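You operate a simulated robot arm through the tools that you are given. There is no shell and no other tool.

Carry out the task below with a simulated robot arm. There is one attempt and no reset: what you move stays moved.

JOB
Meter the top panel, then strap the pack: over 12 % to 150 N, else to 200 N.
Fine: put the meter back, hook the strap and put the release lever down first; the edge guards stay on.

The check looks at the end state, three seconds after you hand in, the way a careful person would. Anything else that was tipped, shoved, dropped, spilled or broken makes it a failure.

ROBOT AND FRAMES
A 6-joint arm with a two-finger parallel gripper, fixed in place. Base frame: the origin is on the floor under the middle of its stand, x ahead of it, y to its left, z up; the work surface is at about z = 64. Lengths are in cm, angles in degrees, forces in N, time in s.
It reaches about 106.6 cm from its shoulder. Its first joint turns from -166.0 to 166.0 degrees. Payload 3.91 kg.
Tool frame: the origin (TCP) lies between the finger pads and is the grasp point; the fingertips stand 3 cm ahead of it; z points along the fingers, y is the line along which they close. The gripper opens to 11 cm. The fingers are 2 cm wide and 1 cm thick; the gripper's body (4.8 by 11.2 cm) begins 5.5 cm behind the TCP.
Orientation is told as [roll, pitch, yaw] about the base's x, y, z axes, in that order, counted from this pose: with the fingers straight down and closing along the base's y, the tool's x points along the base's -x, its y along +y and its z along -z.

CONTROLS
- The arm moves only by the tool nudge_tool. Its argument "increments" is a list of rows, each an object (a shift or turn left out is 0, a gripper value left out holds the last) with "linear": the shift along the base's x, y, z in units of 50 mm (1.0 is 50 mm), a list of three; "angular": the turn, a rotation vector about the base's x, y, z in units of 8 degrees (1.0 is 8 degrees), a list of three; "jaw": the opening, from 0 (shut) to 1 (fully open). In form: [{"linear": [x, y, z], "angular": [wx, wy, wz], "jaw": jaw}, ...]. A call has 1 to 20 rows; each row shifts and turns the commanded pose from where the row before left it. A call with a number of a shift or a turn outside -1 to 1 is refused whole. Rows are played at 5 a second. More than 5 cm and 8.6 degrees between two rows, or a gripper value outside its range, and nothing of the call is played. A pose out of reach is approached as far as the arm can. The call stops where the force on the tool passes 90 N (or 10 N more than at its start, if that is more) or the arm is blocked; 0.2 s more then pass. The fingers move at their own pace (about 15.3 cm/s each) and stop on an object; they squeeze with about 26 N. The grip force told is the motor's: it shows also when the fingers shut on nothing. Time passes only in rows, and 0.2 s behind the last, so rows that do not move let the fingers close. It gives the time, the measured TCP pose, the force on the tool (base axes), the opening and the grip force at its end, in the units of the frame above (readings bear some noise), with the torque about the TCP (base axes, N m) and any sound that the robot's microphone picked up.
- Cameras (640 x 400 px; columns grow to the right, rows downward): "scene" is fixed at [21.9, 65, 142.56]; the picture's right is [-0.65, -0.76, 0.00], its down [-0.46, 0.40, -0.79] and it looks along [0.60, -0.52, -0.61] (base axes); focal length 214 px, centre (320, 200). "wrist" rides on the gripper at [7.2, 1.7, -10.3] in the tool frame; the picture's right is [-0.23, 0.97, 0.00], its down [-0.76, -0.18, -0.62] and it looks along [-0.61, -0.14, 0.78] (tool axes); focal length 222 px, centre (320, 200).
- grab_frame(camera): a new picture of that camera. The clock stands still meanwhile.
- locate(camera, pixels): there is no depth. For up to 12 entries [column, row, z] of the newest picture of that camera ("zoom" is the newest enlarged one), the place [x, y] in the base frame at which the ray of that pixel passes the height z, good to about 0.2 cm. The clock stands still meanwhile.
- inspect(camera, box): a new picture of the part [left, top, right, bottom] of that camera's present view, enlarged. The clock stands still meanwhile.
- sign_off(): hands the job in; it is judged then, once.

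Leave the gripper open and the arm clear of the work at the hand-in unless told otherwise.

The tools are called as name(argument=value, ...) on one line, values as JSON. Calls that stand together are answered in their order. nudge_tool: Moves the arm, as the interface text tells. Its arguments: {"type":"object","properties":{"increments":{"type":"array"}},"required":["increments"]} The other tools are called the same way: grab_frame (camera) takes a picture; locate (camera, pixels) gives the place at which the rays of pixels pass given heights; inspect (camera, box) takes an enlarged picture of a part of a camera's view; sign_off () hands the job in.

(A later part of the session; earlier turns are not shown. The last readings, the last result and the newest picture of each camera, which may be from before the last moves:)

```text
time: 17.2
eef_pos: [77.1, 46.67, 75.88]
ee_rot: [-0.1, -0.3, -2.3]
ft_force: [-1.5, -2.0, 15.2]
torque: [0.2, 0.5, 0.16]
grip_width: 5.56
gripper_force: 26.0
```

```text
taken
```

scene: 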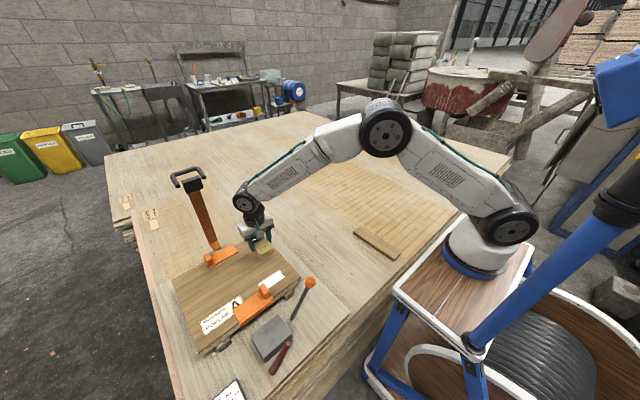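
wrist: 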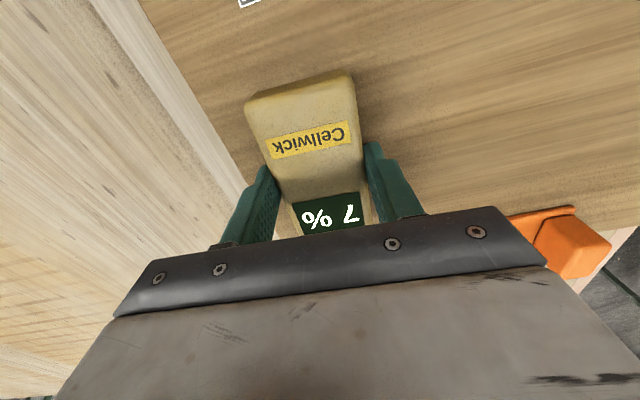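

Contact at z = 75.9 (15 N). I zoom in to read the display.

inspect(camera="wrist", box=[280, 180, 390, 240])

nudge_tool(increments=[{"linear": [0, 0, 0.03]}, {"jaw": 0.62}, {"jaw": 0.62}, {"jaw": 0.62}, {"jaw": 0.62}, {"jaw": 0.62}])

inspect(camera="wrist", box=[230, 40, 420, 240])

inspect(camera="scene", box=[220, 200, 320, 290])

```text
5.82 times, centred on (335, 210) of wrist
```

zoom: 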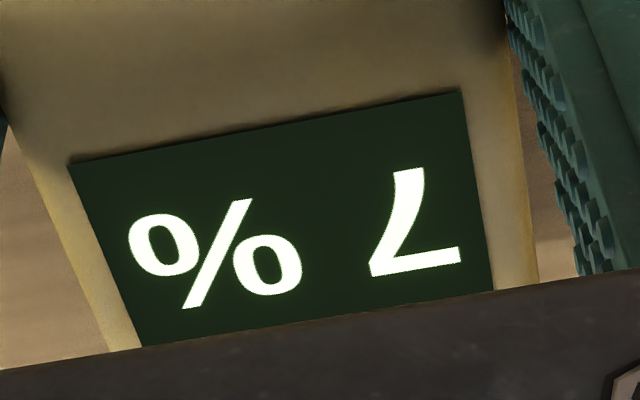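

```text
time: 18.6
eef_pos: [76.93, 46.74, 75.97]
ee_rot: [-0.3, -0.1, -2.4]
ft_force: [0.4, -0.1, 0.4]
torque: [0.0, -0.03, 0.02]
grip_width: 6.82
gripper_force: 0.0
```

```text
2.00 times, centred on (325, 140) of wrist
```

zoom: 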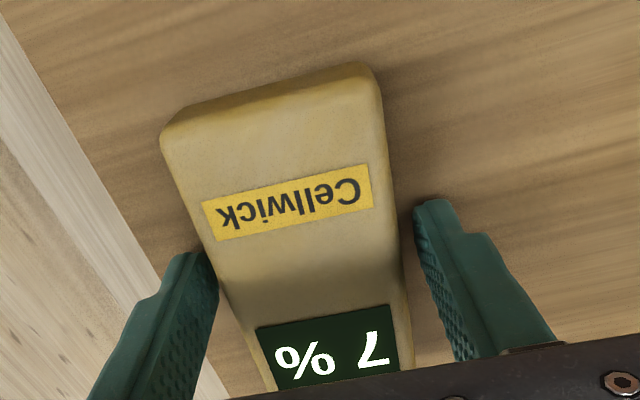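

```text
4.44 times, centred on (270, 245) of scene
```

zoom: 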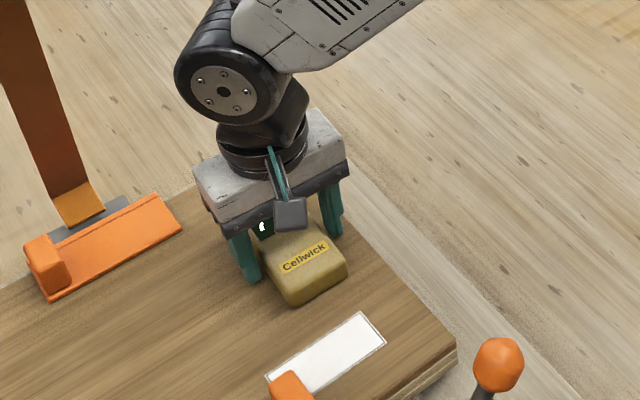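

It reads 7 % (upside down) lying free on the panel. I wait 3 s with the jaws open to see whether the reading still settles.

nudge_tool(increments=[{"jaw": 0.62}, {"jaw": 0.62}, {"jaw": 0.62}, {"jaw": 0.62}, {"jaw": 0.62}, {"jaw": 0.62}, {"jaw": 0.62}, {"jaw": 0.62}, {"jaw": 0.62}, {"jaw": 0.62}, {"jaw": 0.62}, {"jaw": 0.62}, {"jaw": 0.62}, {"jaw": 0.62}, {"jaw": 0.62}])

inspect(camera="wrist", box=[230, 40, 420, 240])

```text
time: 21.8
eef_pos: [76.89, 46.66, 75.85]
ee_rot: [-0.2, -0.1, -2.4]
ft_force: [1.0, 0.4, -0.7]
torque: [-0.03, 0.0, -0.02]
grip_width: 6.8
gripper_force: 0.1
```

```text
2.00 times, centred on (325, 140) of wrist
```

zoom: 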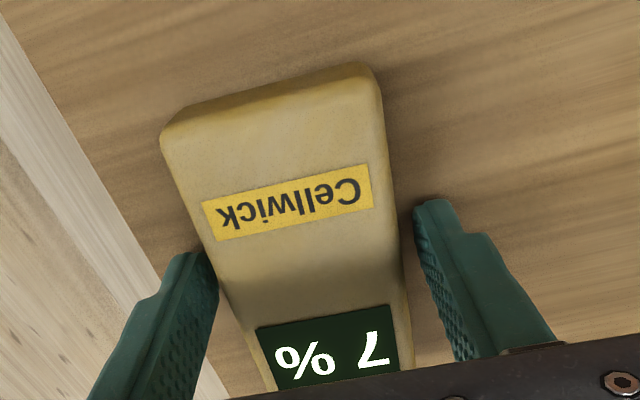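

Stable at 7 %, which is not over 12 %, so the target is 200 N. I regrip the meter, lift it, and take it back the same way to (53.24, 20.33).

nudge_tool(increments=[{"jaw": 0.3}, {"jaw": 0.3}, {"jaw": 0.3}, {"jaw": 0.3}, {"linear": [0, 0, 0.4]}, {"linear": [0, 0, 0.8]}, {"linear": [0, 0, 0.8]}, {"linear": [0, 0, 0.5]}])

nudge_tool(increments=[{"linear": [-0.592, -0.655, 0]}, {"linear": [-0.592, -0.655, 0]}, {"linear": [-0.592, -0.655, 0]}, {"linear": [-0.592, -0.655, 0]}, {"linear": [-0.592, -0.655, 0]}, {"linear": [-0.592, -0.655, 0]}, {"linear": [-0.592, -0.655, 0]}, {"linear": [-0.592, -0.655, 0]}, {"linear": [0, 0, -0.8]}, {"linear": [0, 0, -0.8]}, {"linear": [0, 0, 0]}])

grab_frame(camera="wrist")

grab_frame(camera="scene")

```text
time: 23.6
eef_pos: [76.83, 46.61, 88.49]
ee_rot: [-0.3, -0.2, -2.4]
ft_force: [0.0, -0.9, -2.1]
torque: [-0.01, 0.04, -0.01]
grip_width: 5.55
gripper_force: 25.8
```

```text
time: 26.0
eef_pos: [53.24, 20.42, 80.37]
ee_rot: [-0.4, -0.2, -2.4]
ft_force: [0.1, 0.3, -2.2]
torque: [0.0, 0.04, 0.01]
grip_width: 5.54
gripper_force: 26.0
```

```text
taken
```

wrist: 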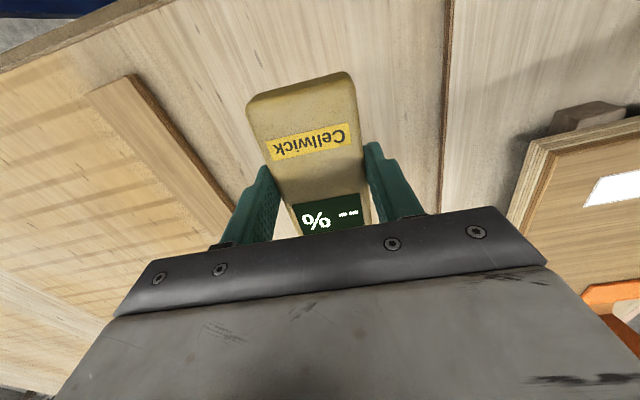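

```text
taken
```

scene: 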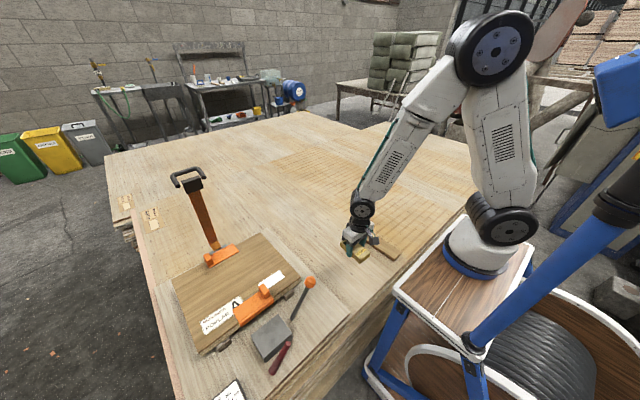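

Over the old spot. I lower to z ≈ 67.7 and then set it down gently.

nudge_tool(increments=[{"linear": [0, 0, -0.8]}, {"linear": [0, 0, -0.8]}, {"linear": [0, 0, -0.6]}, {"linear": [0, 0, -0.3]}, {"linear": [0, 0, -0.04]}, {"linear": [0, 0, 0]}])

nudge_tool(increments=[{"linear": [0, -0.01, -0.04]}, {"linear": [0, 0, 0]}])

inspect(camera="wrist", box=[230, 40, 420, 240])

```text
time: 27.4
eef_pos: [53.3, 20.45, 67.69]
ee_rot: [-0.3, -0.1, -2.4]
ft_force: [-0.2, 0.2, -1.8]
torque: [-0.01, 0.02, 0.03]
grip_width: 5.54
gripper_force: 26.0
```

```text
time: 28.0
eef_pos: [53.37, 20.33, 67.45]
ee_rot: [-0.3, -0.1, -2.4]
ft_force: [0.2, 0.9, -1.9]
torque: [-0.02, -0.02, -0.02]
grip_width: 5.56
gripper_force: 26.3
```

```text
2.00 times, centred on (325, 140) of wrist
```

zoom: 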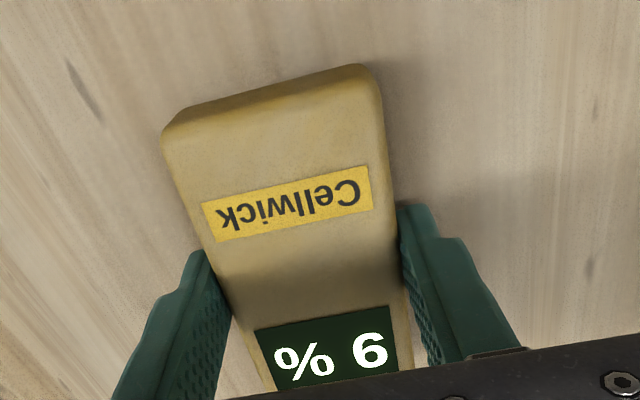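

It shows 9 % but the tool still carries its weight (-1.9 N). I lower a hair more, then open and rise.

nudge_tool(increments=[{"linear": [0, 0, -0.02]}, {"linear": [0, 0, -0.01]}, {"linear": [0, 0, 0]}])

```text
time: 28.8
eef_pos: [53.36, 20.45, 67.37]
ee_rot: [-0.3, -0.1, -2.4]
ft_force: [-0.3, -0.7, 3.3]
torque: [0.07, 0.02, -0.03]
grip_width: 5.55
gripper_force: 26.3
```

Contact now (3.3 N). I open the jaws in two steps and rise straight up.

nudge_tool(increments=[{"jaw": 0.6}, {"jaw": 0.7}, {"jaw": 1.0}, {"jaw": 1.0}, {"jaw": 1.0}, {"linear": [0, 0, 0.4]}, {"linear": [0, 0, 0.8]}, {"linear": [0, 0, 0.8]}, {"linear": [0, 0, 0.8]}, {"linear": [0, 0, 0.8]}])

grab_frame(camera="wrist")

grab_frame(camera="scene")

```text
time: 31.0
eef_pos: [53.27, 20.39, 85.27]
ee_rot: [-0.3, -0.1, -2.4]
ft_force: [0.4, -0.1, 0.5]
torque: [-0.01, 0.01, 0.01]
grip_width: 10.99
gripper_force: 0.0
```

```text
taken
```

wrist: 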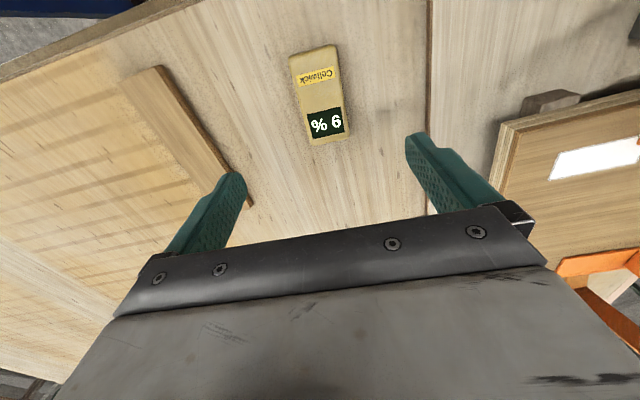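

```text
taken
```

scene: 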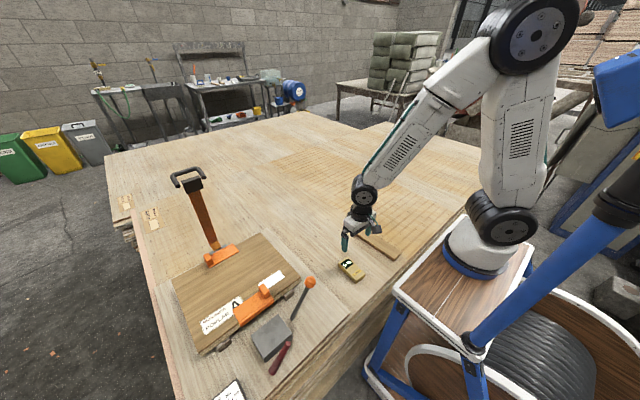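

The meter is back at its place, reading 9 %. Next I raise to about (65, 48, 130) to look at the strap's block and handle from above.

nudge_tool(increments=[{"linear": [0.2, 0.4, 0.85], "angular": [0, 0, 0.3]}, {"linear": [0.2, 0.4, 0.85]}, {"linear": [0.2, 0.4, 0.85]}, {"linear": [0.2, 0.5, 0.8]}, {"linear": [0.2, 0.5, 0.8]}, {"linear": [0.2, 0.5, 0.8]}, {"linear": [0.2, 0.5, 0.8]}, {"linear": [0.2, 0.5, 0.8]}, {"linear": [0.25, 0.6, 0.75]}, {"linear": [0.25, 0.6, 0.75]}, {"linear": [0.25, 0.6, 0.75]}])

grab_frame(camera="wrist")

grab_frame(camera="scene")

```text
time: 33.4
eef_pos: [65.17, 47.95, 129.25]
ee_rot: [-0.3, -0.2, 0.0]
ft_force: [-0.2, -0.8, 1.7]
torque: [0.03, -0.06, 0.02]
grip_width: 11.01
gripper_force: 0.0
```

```text
taken
```

wrist: 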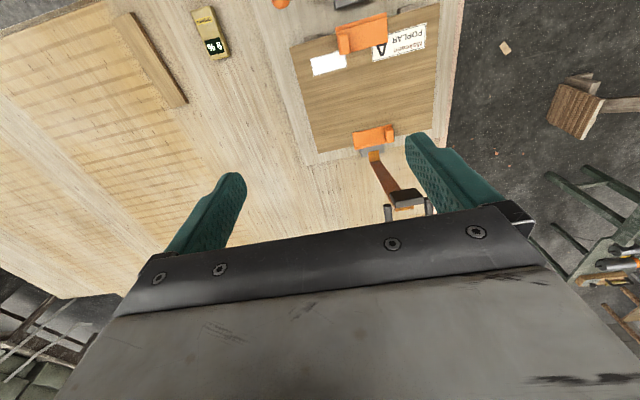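

```text
taken
```

scene: 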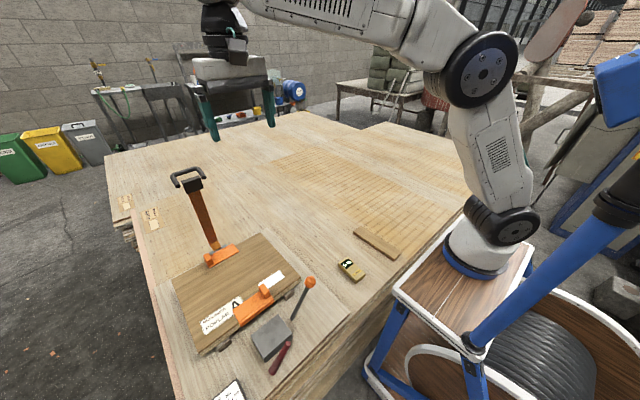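

inspect(camera="wrist", box=[340, 110, 460, 220])

grab_frame(camera="wrist")

locate(camera="wrist", pixels=[[407, 197, 95], [407, 197, 100], [407, 197, 105], [407, 197, 110], [388, 207, 100], [388, 207, 105], [428, 200, 100], [428, 200, 105], [375, 154, 70], [375, 154, 74], [373, 150, 72], [359, 151, 72]])

locate(camera="scene", pixels=[[192.4, 184.6, 100], [192.4, 184.6, 102], [192.4, 184.6, 104], [192.4, 184.6, 106], [192.4, 184.6, 108], [177, 185, 100], [177, 185, 104], [201, 177, 100], [201, 177, 104]])

```text
3.64 times, centred on (400, 165) of wrist
```

zoom: 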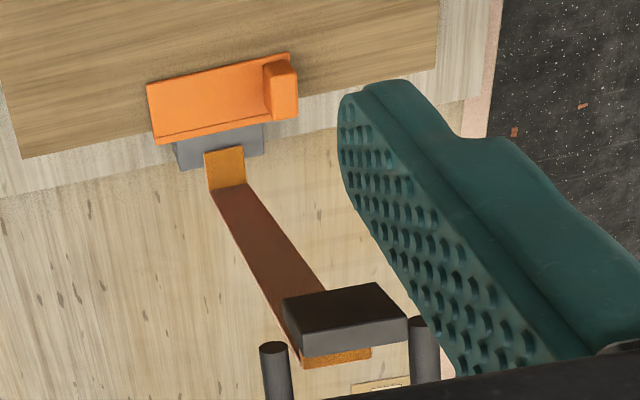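

```text
taken
```

wrist: 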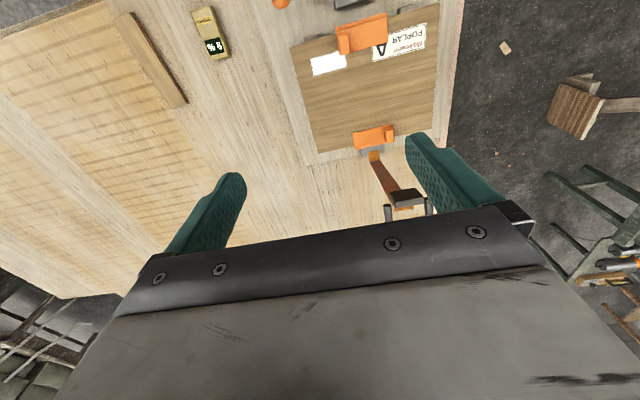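

```text
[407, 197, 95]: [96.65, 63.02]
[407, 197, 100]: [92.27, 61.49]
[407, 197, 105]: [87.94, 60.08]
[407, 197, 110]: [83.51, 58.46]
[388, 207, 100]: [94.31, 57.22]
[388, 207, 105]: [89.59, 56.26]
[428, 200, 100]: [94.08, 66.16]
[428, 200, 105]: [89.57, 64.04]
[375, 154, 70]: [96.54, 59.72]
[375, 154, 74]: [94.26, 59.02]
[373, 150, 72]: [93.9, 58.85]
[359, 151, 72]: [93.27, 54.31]
```

```text
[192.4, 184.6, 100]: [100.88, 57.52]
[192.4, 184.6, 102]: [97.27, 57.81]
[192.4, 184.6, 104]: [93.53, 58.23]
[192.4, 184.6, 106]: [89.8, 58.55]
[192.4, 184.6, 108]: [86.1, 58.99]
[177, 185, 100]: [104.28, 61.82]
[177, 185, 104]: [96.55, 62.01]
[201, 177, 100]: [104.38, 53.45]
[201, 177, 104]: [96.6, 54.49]
```

Strap block is about (85, 59, 108); a U-shaped handle bar (along y) sits about 4 cm above it, near (86, 59, 112), prongs about 6.7 cm apart. I'll grasp the bar from above with the fingers closing along x, so I turn the yaw by +90° while staying high, going to about (80, 56, 125).

nudge_tool(increments=[{"linear": [0.1, 0.05, 0], "angular": [0, 0, 0.94]}, {"linear": [0.25, 0.13, 0], "angular": [0, 0, 0.94]}, {"linear": [0.25, 0.13, 0], "angular": [0, 0, 0.94]}, {"linear": [0.25, 0.13, 0], "angular": [0, 0, 0.94]}, {"linear": [0.25, 0.13, 0], "angular": [0, 0, 0.94]}, {"linear": [0.25, 0.13, -0.1], "angular": [0, 0, 0.94]}, {"linear": [0.25, 0.13, -0.1], "angular": [0, 0, 0.94]}, {"linear": [0.25, 0.13, -0.1], "angular": [0, 0, 0.94]}, {"linear": [0.25, 0.13, -0.1], "angular": [0, 0, 0.94]}, {"linear": [0.25, 0.13, -0.1], "angular": [0, 0, 0.94]}, {"linear": [0.25, 0.13, -0.1], "angular": [0, 0, 0.94]}, {"linear": [0.25, 0.13, -0.1], "angular": [0, 0, 0.94]}])

grab_frame(camera="wrist")

grab_frame(camera="scene")

```text
time: 36.0
eef_pos: [76.38, 52.24, 121.96]
ee_rot: [-0.3, -0.2, 90.5]
ft_force: [-0.2, 0.8, -0.1]
torque: [0.03, -0.02, 0.01]
grip_width: 10.99
gripper_force: 0.0
out of reach, approached as far as the arm can: row 6, 7, 8, 9, 10, 11, 12
```

```text
taken
```

wrist: 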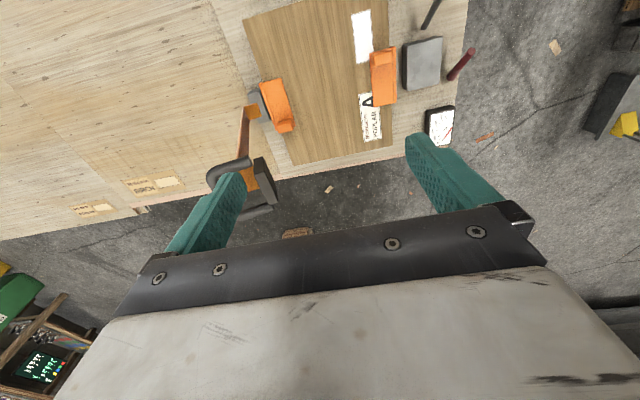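

```text
taken
```

scene: 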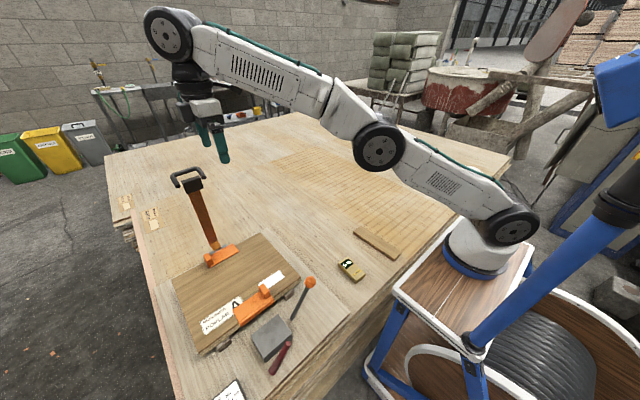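

Straight down is out of reach there (stretched at (76.4, 52.2, 122)), so the tool must tilt outward. This view shows the strap and tensioner well; I zoom in on both.

inspect(camera="wrist", box=[190, 70, 320, 230])

inspect(camera="wrist", box=[340, 0, 490, 150])

grab_frame(camera="wrist")

locate(camera="wrist", pixels=[[262, 182, 104], [262, 182, 108], [262, 182, 112], [230, 162, 108], [230, 162, 112], [230, 162, 116], [252, 112, 72], [252, 112, 76], [420, 63, 70], [460, 63, 72], [475, 50, 76], [451, 79, 69]])

```text
2.50 times, centred on (255, 150) of wrist
```

zoom: 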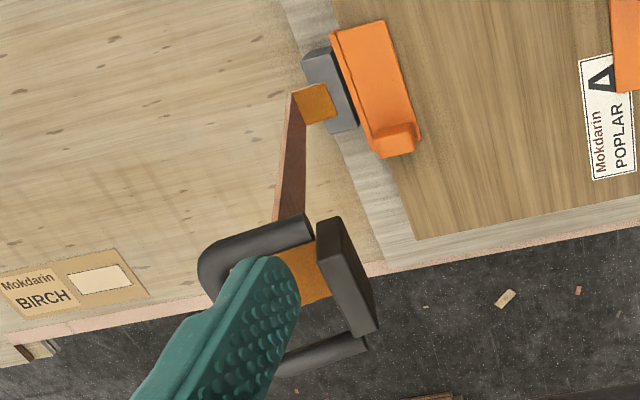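

```text
2.67 times, centred on (415, 75) of wrist
```

zoom: 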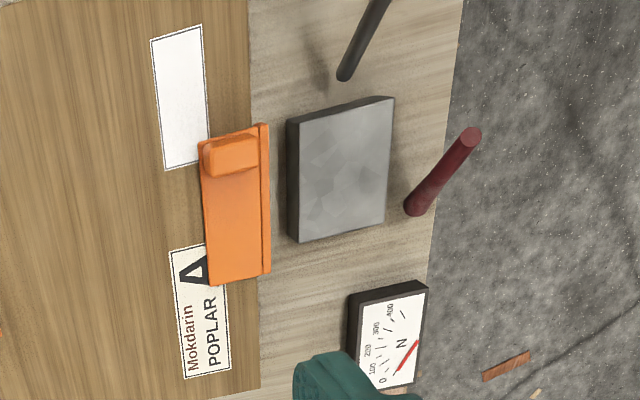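

```text
taken
```

wrist: 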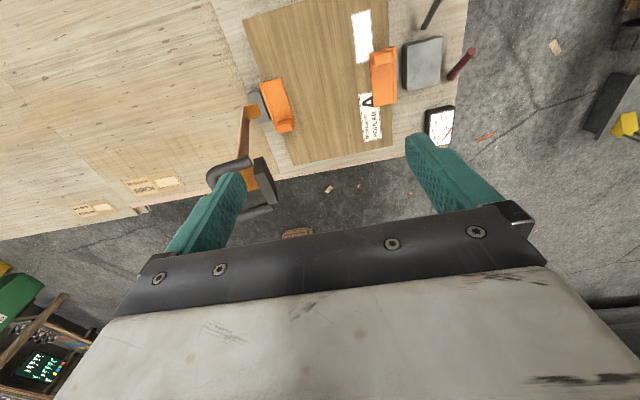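

```text
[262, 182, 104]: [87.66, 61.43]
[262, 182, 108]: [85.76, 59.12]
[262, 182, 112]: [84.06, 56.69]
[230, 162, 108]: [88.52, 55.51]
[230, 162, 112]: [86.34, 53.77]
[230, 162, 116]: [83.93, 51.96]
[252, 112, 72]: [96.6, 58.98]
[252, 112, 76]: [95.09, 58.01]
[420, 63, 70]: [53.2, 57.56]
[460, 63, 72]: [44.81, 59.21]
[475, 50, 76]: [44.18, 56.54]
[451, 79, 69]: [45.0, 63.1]
```

Now the geometry is clear: the U handle stands off the block toward +x, its bar along y at about (90, 59, 110.5), the block at (85.8, 59, 108). I'll grasp the bar with the tool tilted 40° outward (fingers closing in the x‑z plane). First back off and tilt by rotation about -y, jaw to about 4 cm.

nudge_tool(increments=[{"linear": [-0.4, 0, 0], "jaw": 0.36}, {"linear": [-0.4, 0, 0], "angular": [0, -1, 0], "jaw": 0.36}, {"linear": [-0.4, 0, 0], "angular": [0, -1, 0], "jaw": 0.36}, {"linear": [-0.4, 0, 0], "angular": [0, -1, 0], "jaw": 0.36}, {"linear": [0, 0, 0], "angular": [0, -1, 0], "jaw": 0.36}, {"linear": [0, 0, 0], "angular": [0, -1, 0], "jaw": 0.36}, {"jaw": 0.36}])

grab_frame(camera="wrist")

grab_frame(camera="scene")

```text
time: 37.6
eef_pos: [68.29, 52.24, 122.12]
ee_rot: [-40.3, 0.0, 90.2]
ft_force: [-0.1, 0.3, -0.7]
torque: [-0.01, -0.03, 0.01]
grip_width: 3.96
gripper_force: 0.1
```

```text
taken
```

wrist: 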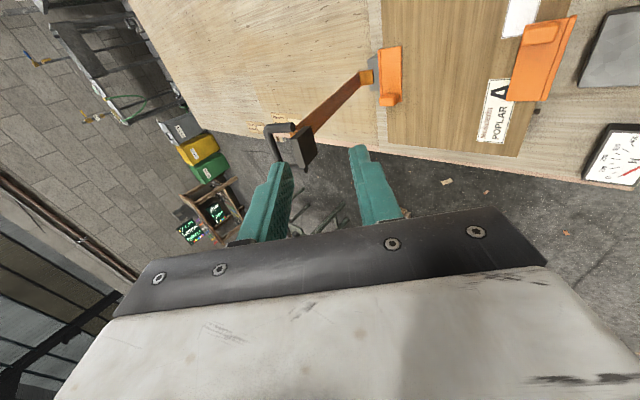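

```text
taken
```

scene: 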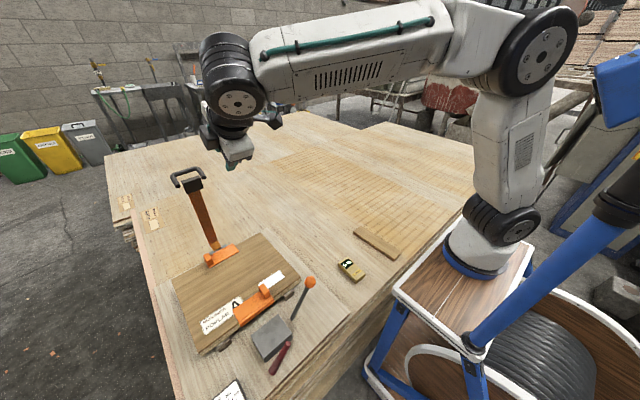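

The tilt works. I zoom in on the handle from this view and locate its bar and corners.

inspect(camera="wrist", box=[240, 60, 420, 220])

grab_frame(camera="wrist")

locate(camera="wrist", pixels=[[267, 130, 108], [267, 130, 111], [267, 130, 114], [280, 160, 108], [280, 160, 111], [280, 160, 114], [291, 126, 108], [291, 126, 111], [300, 147, 106], [300, 147, 109], [373, 77, 72], [368, 77, 73]])

```text
2.50 times, centred on (330, 140) of wrist
```

zoom: 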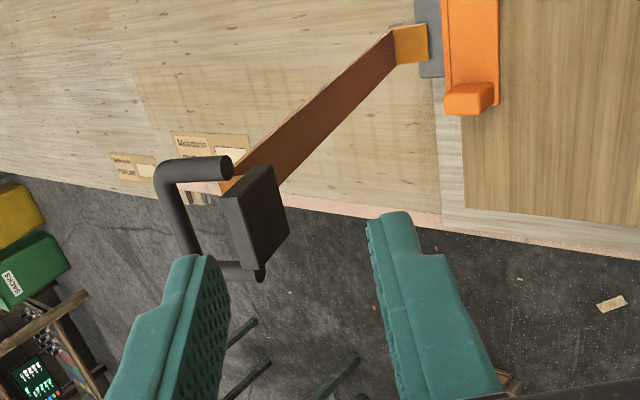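

```text
taken
```

wrist: 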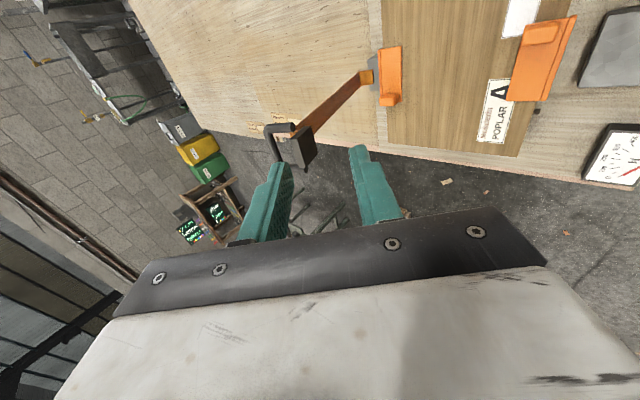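

```text
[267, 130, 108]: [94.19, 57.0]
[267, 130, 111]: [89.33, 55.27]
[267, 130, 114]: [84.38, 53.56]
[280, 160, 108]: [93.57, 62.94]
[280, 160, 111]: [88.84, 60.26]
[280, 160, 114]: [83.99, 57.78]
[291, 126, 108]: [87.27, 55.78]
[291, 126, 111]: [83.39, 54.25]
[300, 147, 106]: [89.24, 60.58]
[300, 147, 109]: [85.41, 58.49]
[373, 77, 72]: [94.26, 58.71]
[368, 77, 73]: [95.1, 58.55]
```

Bar mid is consistently (89.6, 59, 110.7). I set the jaw to 3.2 cm and go to a pre-grasp point 8 cm before the bar along the tool axis, about (84.7, 59, 117).

nudge_tool(increments=[{"linear": [0.658, 0.27, -0.203], "jaw": 0.29}, {"linear": [0.658, 0.27, -0.203]}, {"linear": [0.658, 0.27, -0.203]}, {"linear": [0.658, 0.27, -0.203]}, {"linear": [0.658, 0.27, -0.203]}, {"linear": [0, 0, 0]}])

grab_frame(camera="wrist")

grab_frame(camera="scene")

inspect(camera="scene", box=[150, 100, 260, 210])

```text
time: 39.0
eef_pos: [84.69, 58.82, 117.0]
ee_rot: [-40.3, 0.0, 90.3]
ft_force: [-0.7, 0.2, 0.2]
torque: [-0.01, -0.05, 0.02]
grip_width: 3.19
gripper_force: 0.1
```

```text
taken
```

wrist: 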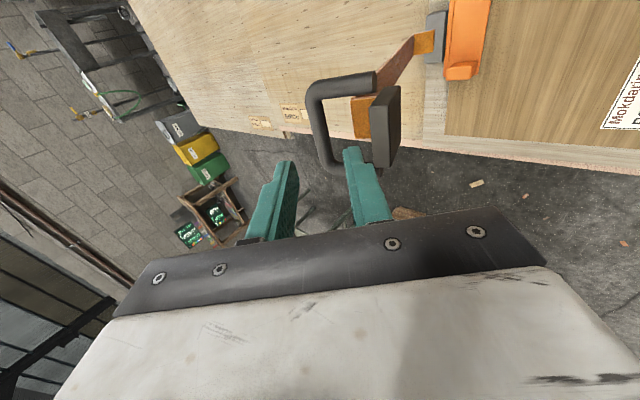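

```text
taken
```

scene: 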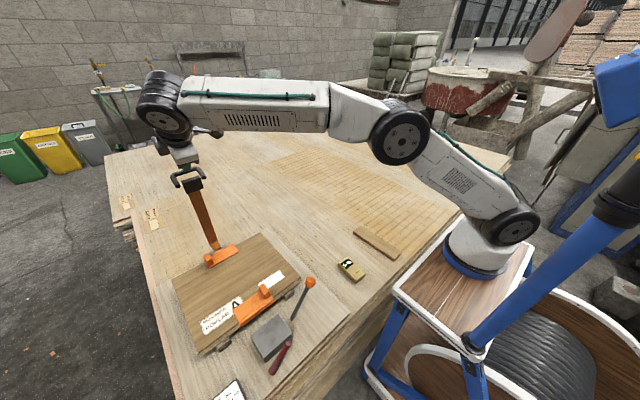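

```text
3.64 times, centred on (205, 155) of scene
```

zoom: 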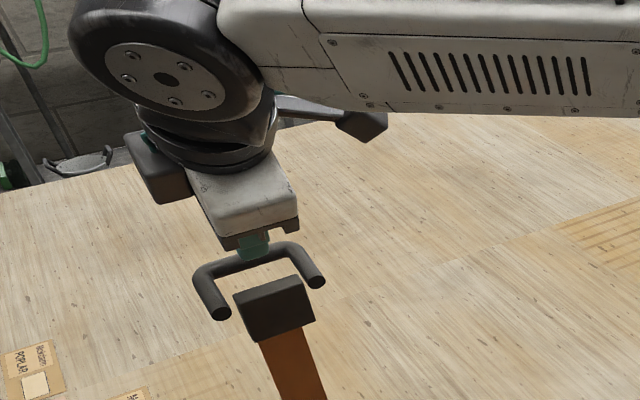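

The bar appears right between the fingers. I zoom in to check the alignment before advancing.

inspect(camera="wrist", box=[260, 60, 420, 230])

grab_frame(camera="wrist")

locate(camera="wrist", pixels=[[314, 93, 109], [314, 93, 110], [314, 93, 111], [314, 93, 112], [319, 130, 109], [319, 130, 110], [319, 130, 111], [319, 130, 112], [378, 80, 109], [385, 125, 107]])

```text
2.35 times, centred on (340, 145) of wrist
```

zoom: 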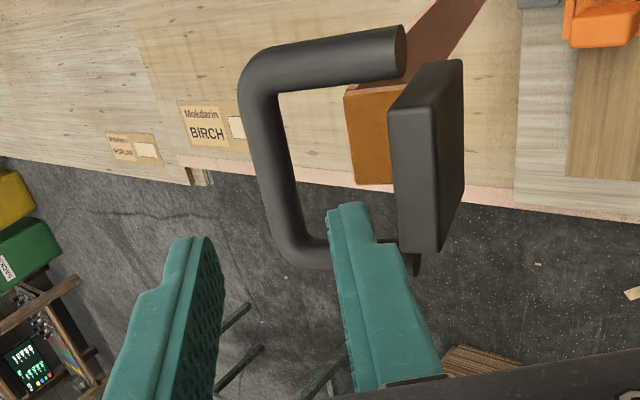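

```text
taken
```

wrist: 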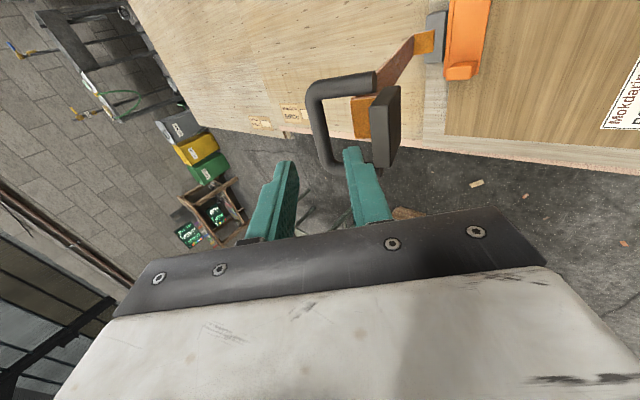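

```text
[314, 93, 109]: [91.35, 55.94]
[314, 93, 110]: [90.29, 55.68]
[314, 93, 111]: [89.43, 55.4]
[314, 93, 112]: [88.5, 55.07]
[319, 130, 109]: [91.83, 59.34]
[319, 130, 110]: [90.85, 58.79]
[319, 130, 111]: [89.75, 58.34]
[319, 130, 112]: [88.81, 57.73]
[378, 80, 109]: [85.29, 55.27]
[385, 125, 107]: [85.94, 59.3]
```

The bar (about 1.6 cm thick) lies on the tool axis. To keep the lower finger clear of the strap end behind the block, I narrow the jaw to 2.8 cm, bias 0.3 cm up along the closing line, and advance 3.6 cm first, then check.

nudge_tool(increments=[{"linear": [0.046, 0.03, 0.038], "jaw": 0.255}, {"linear": [0.155, 0, -0.183]}, {"linear": [0.155, 0, -0.183]}, {"linear": [0.155, 0, -0.183]}, {"linear": [0, 0, 0]}])

inspect(camera="wrist", box=[260, 60, 420, 230])

inspect(camera="scene", box=[150, 130, 230, 210])

```text
time: 40.2
eef_pos: [87.25, 58.95, 114.41]
ee_rot: [-40.3, 0.2, 90.3]
ft_force: [-0.3, 0.4, -0.5]
torque: [0.0, 0.03, 0.01]
grip_width: 2.8
gripper_force: 0.1
```

```text
2.35 times, centred on (340, 145) of wrist
```

zoom: 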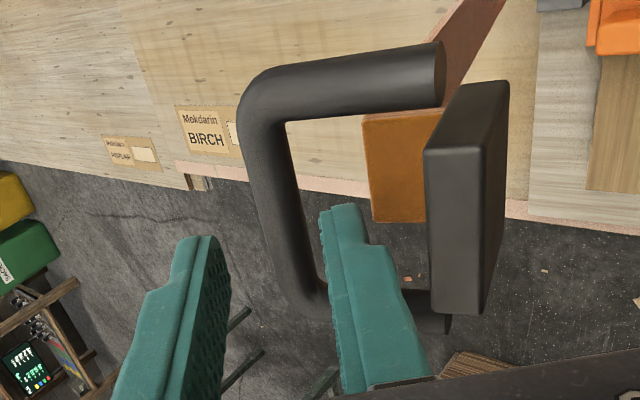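

```text
5.00 times, centred on (190, 170) of scene
```

zoom: 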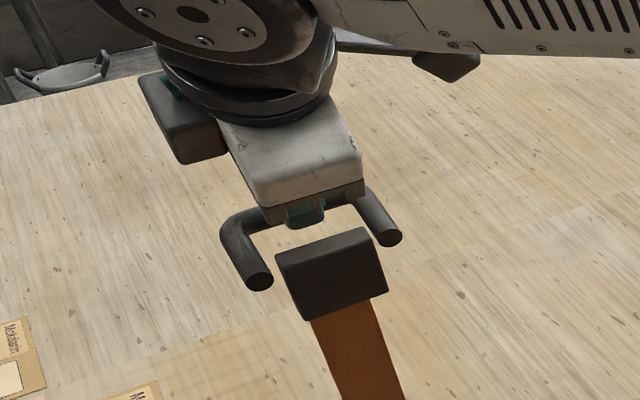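

The bar is between the fingers, offset 0.4 cm as intended. I advance another 2.1 cm along the tool axis with a slight correction, and look again before closing.

nudge_tool(increments=[{"linear": [0.125, 0, -0.17]}, {"linear": [0.125, 0, -0.17]}, {"linear": [0, 0, 0]}])

inspect(camera="wrist", box=[260, 60, 420, 230])

inspect(camera="scene", box=[150, 130, 230, 210])

```text
time: 41.0
eef_pos: [88.48, 58.98, 112.66]
ee_rot: [-40.4, 0.1, 90.3]
ft_force: [0.2, 0.4, 0.4]
torque: [0.03, -0.02, 0.01]
grip_width: 2.81
gripper_force: 0.1
```

```text
2.35 times, centred on (340, 145) of wrist
```

zoom: 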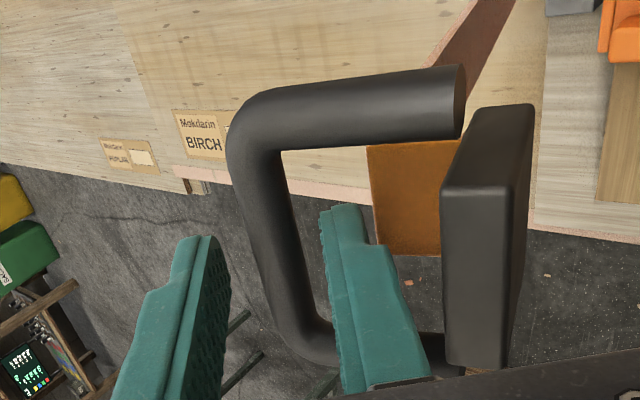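

```text
5.00 times, centred on (190, 170) of scene
```

zoom: 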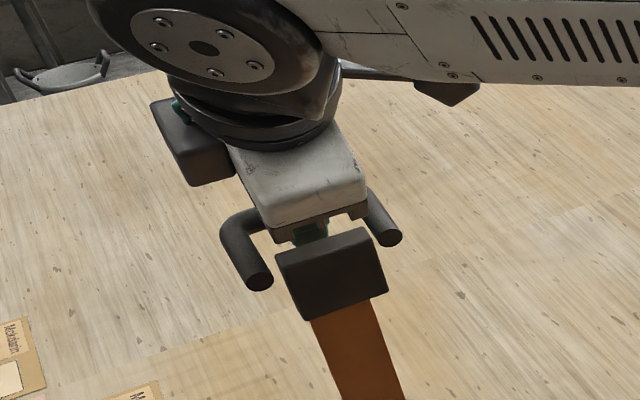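

Bar still centred between the fingers and no contact force. I close the jaws on the bar now and check the width at which they stop.

nudge_tool(increments=[{"jaw": 0.05}, {"jaw": 0.05}, {"jaw": 0.05}])

inspect(camera="wrist", box=[260, 60, 420, 230])

grab_frame(camera="scene")

```text
time: 41.8
eef_pos: [88.5, 58.97, 112.58]
ee_rot: [-40.3, 0.1, 90.4]
ft_force: [0.2, -0.1, -0.1]
torque: [0.34, 0.06, -0.33]
grip_width: 1.36
gripper_force: 25.7
```

```text
2.35 times, centred on (340, 145) of wrist
```

zoom: 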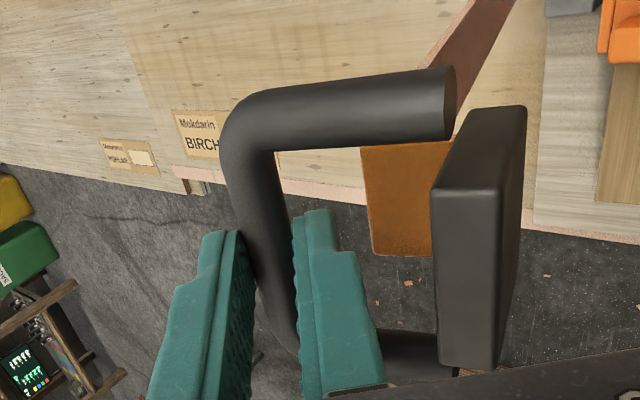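

```text
taken
```

scene: 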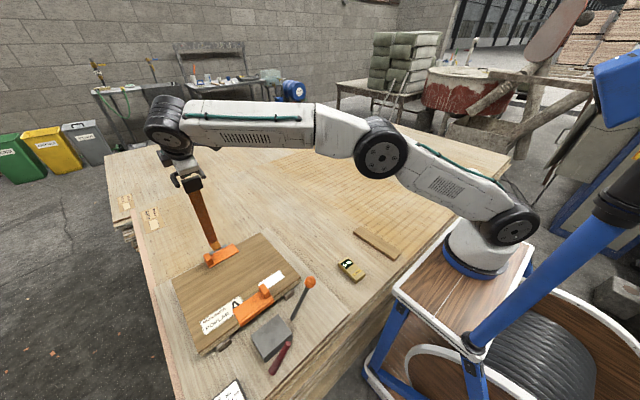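

The bar is gripped (1.36 cm). Now I swing the strap over about its hinge near (94.5, 59, 72), radius about 39 cm. First a 6° test to read the forces.

nudge_tool(increments=[{"linear": [-0.203, 0, -0.025]}, {"linear": [-0.203, 0, -0.033]}, {"linear": [-0.201, 0, -0.037]}, {"linear": [-0.201, 0, -0.043]}, {"linear": [0, 0, 0]}])

grab_frame(camera="scene")

```text
time: 43.0
eef_pos: [84.55, 59.03, 111.98]
ee_rot: [-40.3, 0.1, 90.3]
ft_force: [0.8, -4.8, 0.2]
torque: [0.2, 0.05, -0.43]
grip_width: 1.36
gripper_force: 26.3
```

```text
taken
```

scene: 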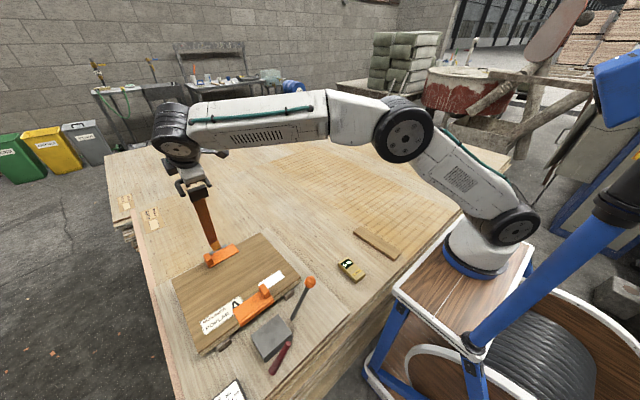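

The forces stay small (y: -4.8 N), so the arc fits. I continue 18° more along the arc in small rows.

nudge_tool(increments=[{"linear": [-0.398, -0.01, -0.1]}, {"linear": [-0.392, -0.01, -0.124]}, {"linear": [-0.385, 0, -0.143]}, {"linear": [-0.377, 0, -0.161]}, {"linear": [-0.367, 0, -0.181]}, {"linear": [-0.357, 0, -0.199]}, {"linear": [0, 0, 0]}])

inspect(camera="wrist", box=[240, 50, 440, 230])

grab_frame(camera="scene")

```text
time: 44.6
eef_pos: [73.16, 58.94, 107.65]
ee_rot: [-40.4, -0.1, 90.2]
ft_force: [-12.7, -23.4, 20.9]
torque: [-0.28, -0.16, -0.82]
grip_width: 1.35
gripper_force: 25.9
```

```text
2.22 times, centred on (340, 140) of wrist
```

zoom: 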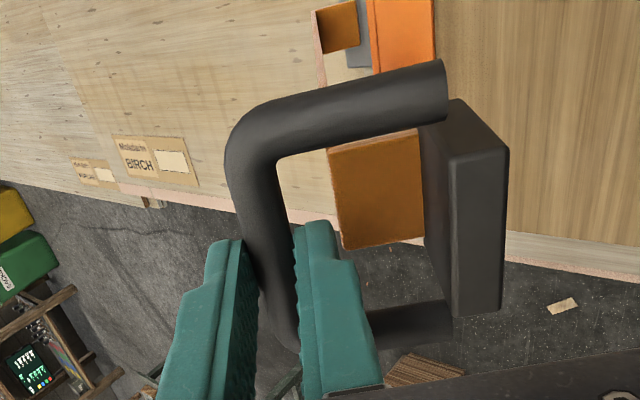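

```text
taken
```

scene: 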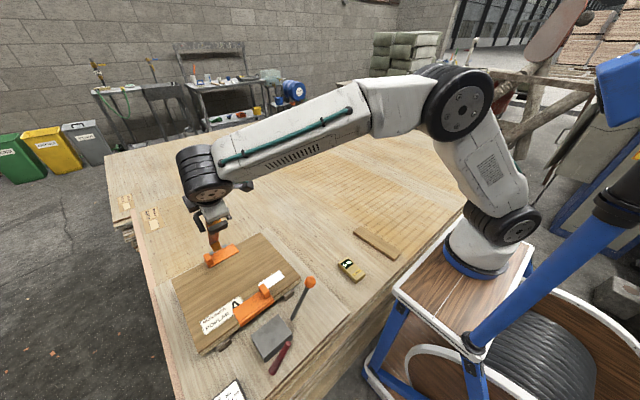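

The strap pushes the tool outward (radially about 24 N) and toward -y (23 N): my radius is a little short and the plane drifts toward -y. I correct by 0.3 cm outward and 0.25 cm in -y and read again.

nudge_tool(increments=[{"linear": [-0.03, -0.05, 0.052]}, {"linear": [0, 0, 0]}])

```text
time: 45.2
eef_pos: [73.07, 58.99, 107.52]
ee_rot: [-40.2, 0.0, 90.3]
ft_force: [-3.4, 2.4, 3.3]
torque: [0.36, 0.06, -0.39]
grip_width: 1.37
gripper_force: 25.9
```

Forces are near zero now. The fit puts the hinge at about (93.7, 72), radius 39.1 cm. I continue 18° along this refined arc with a slight -y drift.

nudge_tool(increments=[{"linear": [-0.35, -0.007, -0.214]}, {"linear": [-0.338, -0.007, -0.23]}, {"linear": [-0.326, -0.007, -0.248]}, {"linear": [-0.312, -0.006, -0.264]}, {"linear": [-0.298, -0.006, -0.28]}, {"linear": [-0.282, -0.006, -0.296]}, {"linear": [0, 0, 0]}])

grab_frame(camera="scene")

grab_frame(camera="wrist")

```text
time: 46.8
eef_pos: [63.51, 58.62, 100.16]
ee_rot: [-40.2, 0.0, 90.4]
ft_force: [0.3, 17.8, -1.3]
torque: [0.78, -0.01, 0.0]
grip_width: 1.36
gripper_force: 26.0
```

```text
taken
```

scene: 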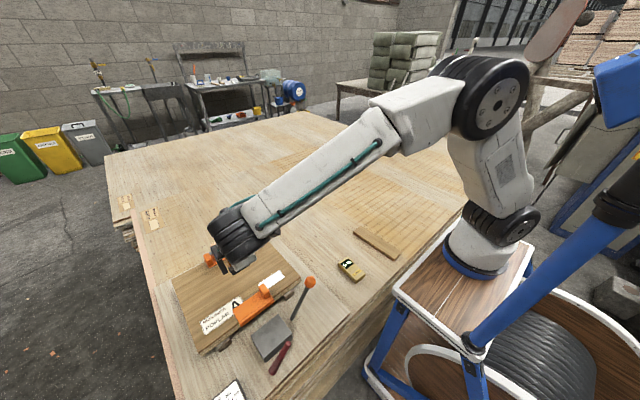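

```text
taken
```

wrist: 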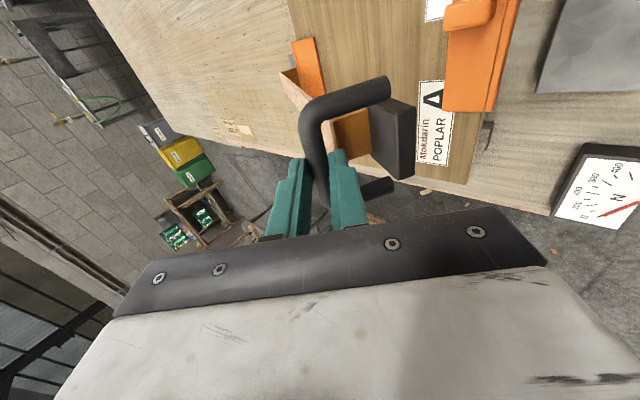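

Radial force is about zero; y force +17.8 N, so I shift back +0.2 cm in y. For the rest of the swing I also turn the tool back toward vertical (about the bar) to stay clear of the red handle; first half of it now.

nudge_tool(increments=[{"linear": [0, 0.04, 0]}, {"linear": [-0.225, 0, -0.278], "angular": [0, 0.84, 0]}, {"linear": [-0.204, 0, -0.297], "angular": [0, 0.84, 0]}, {"linear": [-0.184, 0, -0.314], "angular": [0, 0.84, 0]}, {"linear": [0, 0, 0]}])

inspect(camera="wrist", box=[220, 40, 480, 230])

```text
time: 48.0
eef_pos: [60.36, 58.61, 95.38]
ee_rot: [-20.0, 0.1, 90.2]
ft_force: [1.5, -1.7, 0.2]
torque: [0.07, 0.03, -0.24]
grip_width: 1.35
gripper_force: 26.0
```

```text
2.11 times, centred on (350, 135) of wrist
```

zoom: 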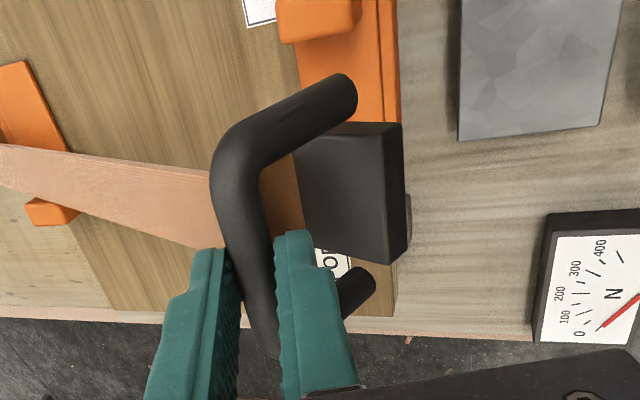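

Forces near zero and the strap follows. I do the second half: three more rows to vertical.

nudge_tool(increments=[{"linear": [-0.163, 0, -0.333], "angular": [0, 0.84, 0]}, {"linear": [-0.144, 0, -0.348], "angular": [0, 0.84, 0]}, {"linear": [-0.122, 0, -0.365], "angular": [0, 0.84, 0]}, {"linear": [0, 0, 0]}])

inspect(camera="wrist", box=[220, 40, 480, 230])

grab_frame(camera="scene")

```text
time: 49.0
eef_pos: [58.36, 58.65, 90.38]
ee_rot: [0.1, -0.2, 90.3]
ft_force: [-6.7, -7.1, 1.3]
torque: [-0.37, 0.23, 0.01]
grip_width: 1.37
gripper_force: 25.9
```

```text
2.11 times, centred on (350, 135) of wrist
```

zoom: 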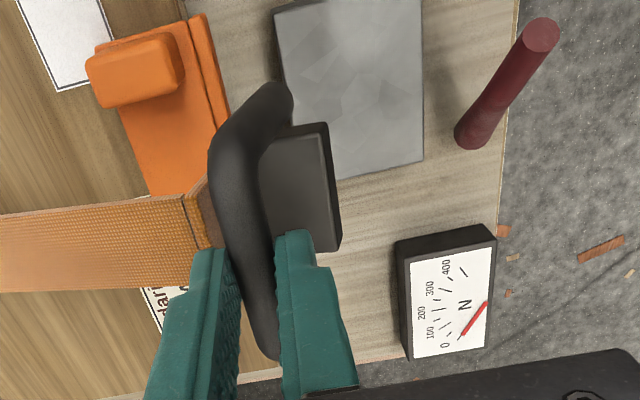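

```text
taken
```

scene: 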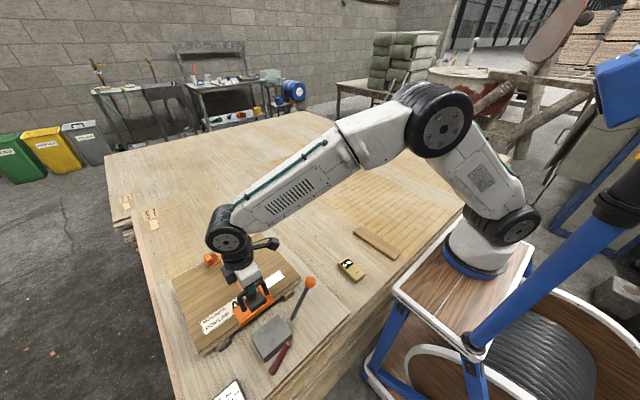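

Everything follows well (forces under 10 N). I continue 9° more along the arc with the vertical tool.

nudge_tool(increments=[{"linear": [-0.165, -0.005, -0.376]}, {"linear": [-0.145, 0, -0.386]}, {"linear": [-0.12, 0, -0.392]}, {"linear": [0, 0, 0]}])

inspect(camera="wrist", box=[220, 40, 480, 230])

inspect(camera="scene", box=[170, 220, 320, 370])

```text
time: 50.0
eef_pos: [56.17, 58.6, 84.53]
ee_rot: [0.1, -0.1, 90.3]
ft_force: [-11.1, -12.2, 2.3]
torque: [-0.48, 0.2, 0.07]
grip_width: 1.34
gripper_force: 26.2
```

```text
2.11 times, centred on (350, 135) of wrist
```

zoom: 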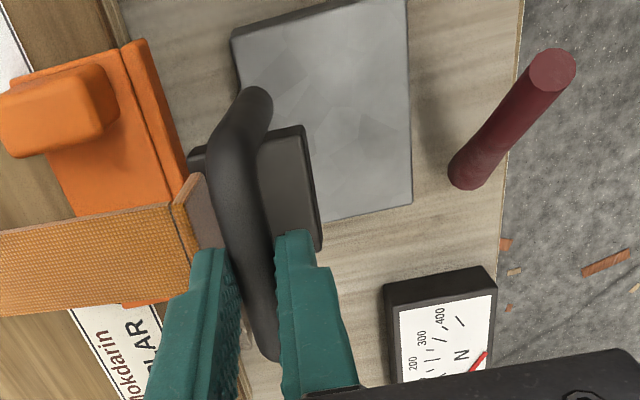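

```text
2.67 times, centred on (245, 295) of scene
```

zoom: 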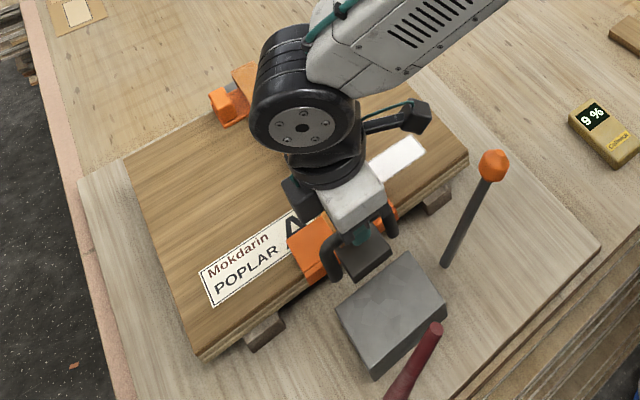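

The block is coming down just between the near guard and the grey box. I correct slightly (0.15 cm toward -x, 0.1 cm toward -y) and go 6° further, watching forces.

nudge_tool(increments=[{"linear": [-0.08, -0.015, -0.2]}, {"linear": [-0.06, -0.005, -0.2]}, {"linear": [-0.04, 0, -0.2]}, {"linear": [-0.04, 0, -0.2]}, {"linear": [0, 0, 0]}])

inspect(camera="wrist", box=[220, 40, 480, 230])

inspect(camera="scene", box=[170, 220, 320, 370])

```text
time: 51.2
eef_pos: [55.1, 58.65, 80.62]
ee_rot: [0.0, -0.1, 90.2]
ft_force: [1.4, -5.7, 0.8]
torque: [-0.19, -0.02, 0.14]
grip_width: 1.35
gripper_force: 25.8
```

```text
2.11 times, centred on (350, 135) of wrist
```

zoom: 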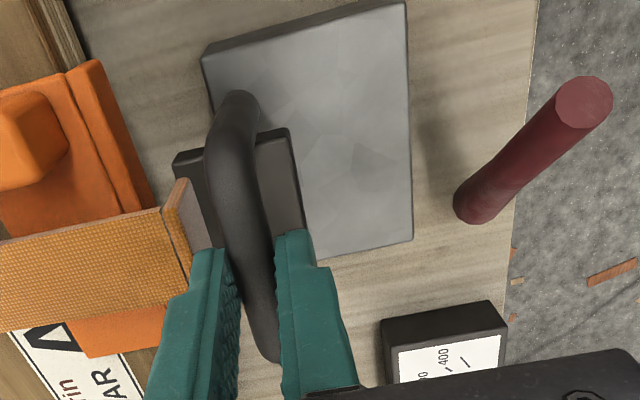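

```text
2.67 times, centred on (245, 295) of scene
```

zoom: 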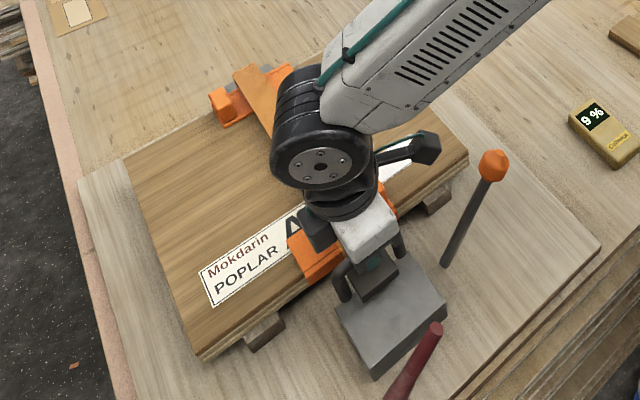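

The block is now above the box's +x edge. I keep lowering in small steps and watch for contact or a click.

nudge_tool(increments=[{"linear": [-0.025, -0.005, -0.15]}, {"linear": [-0.02, 0, -0.15]}, {"linear": [0, 0, 0]}])

inspect(camera="wrist", box=[220, 40, 480, 230])

```text
time: 52.0
eef_pos: [54.83, 58.51, 79.09]
ee_rot: [0.0, -0.3, 90.1]
ft_force: [7.4, 0.2, 0.5]
torque: [0.14, -0.19, 0.13]
grip_width: 1.36
gripper_force: 26.1
```

```text
2.11 times, centred on (350, 135) of wrist
```

zoom: 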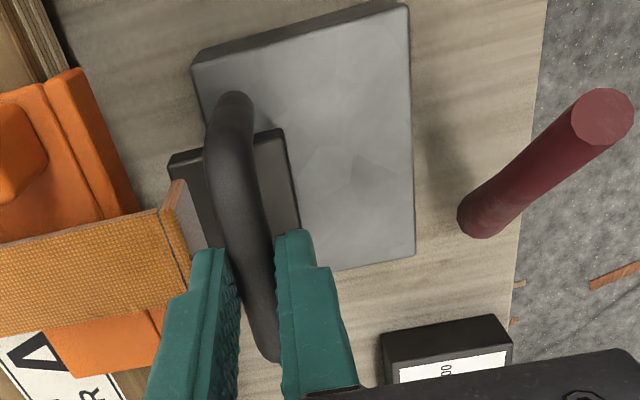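

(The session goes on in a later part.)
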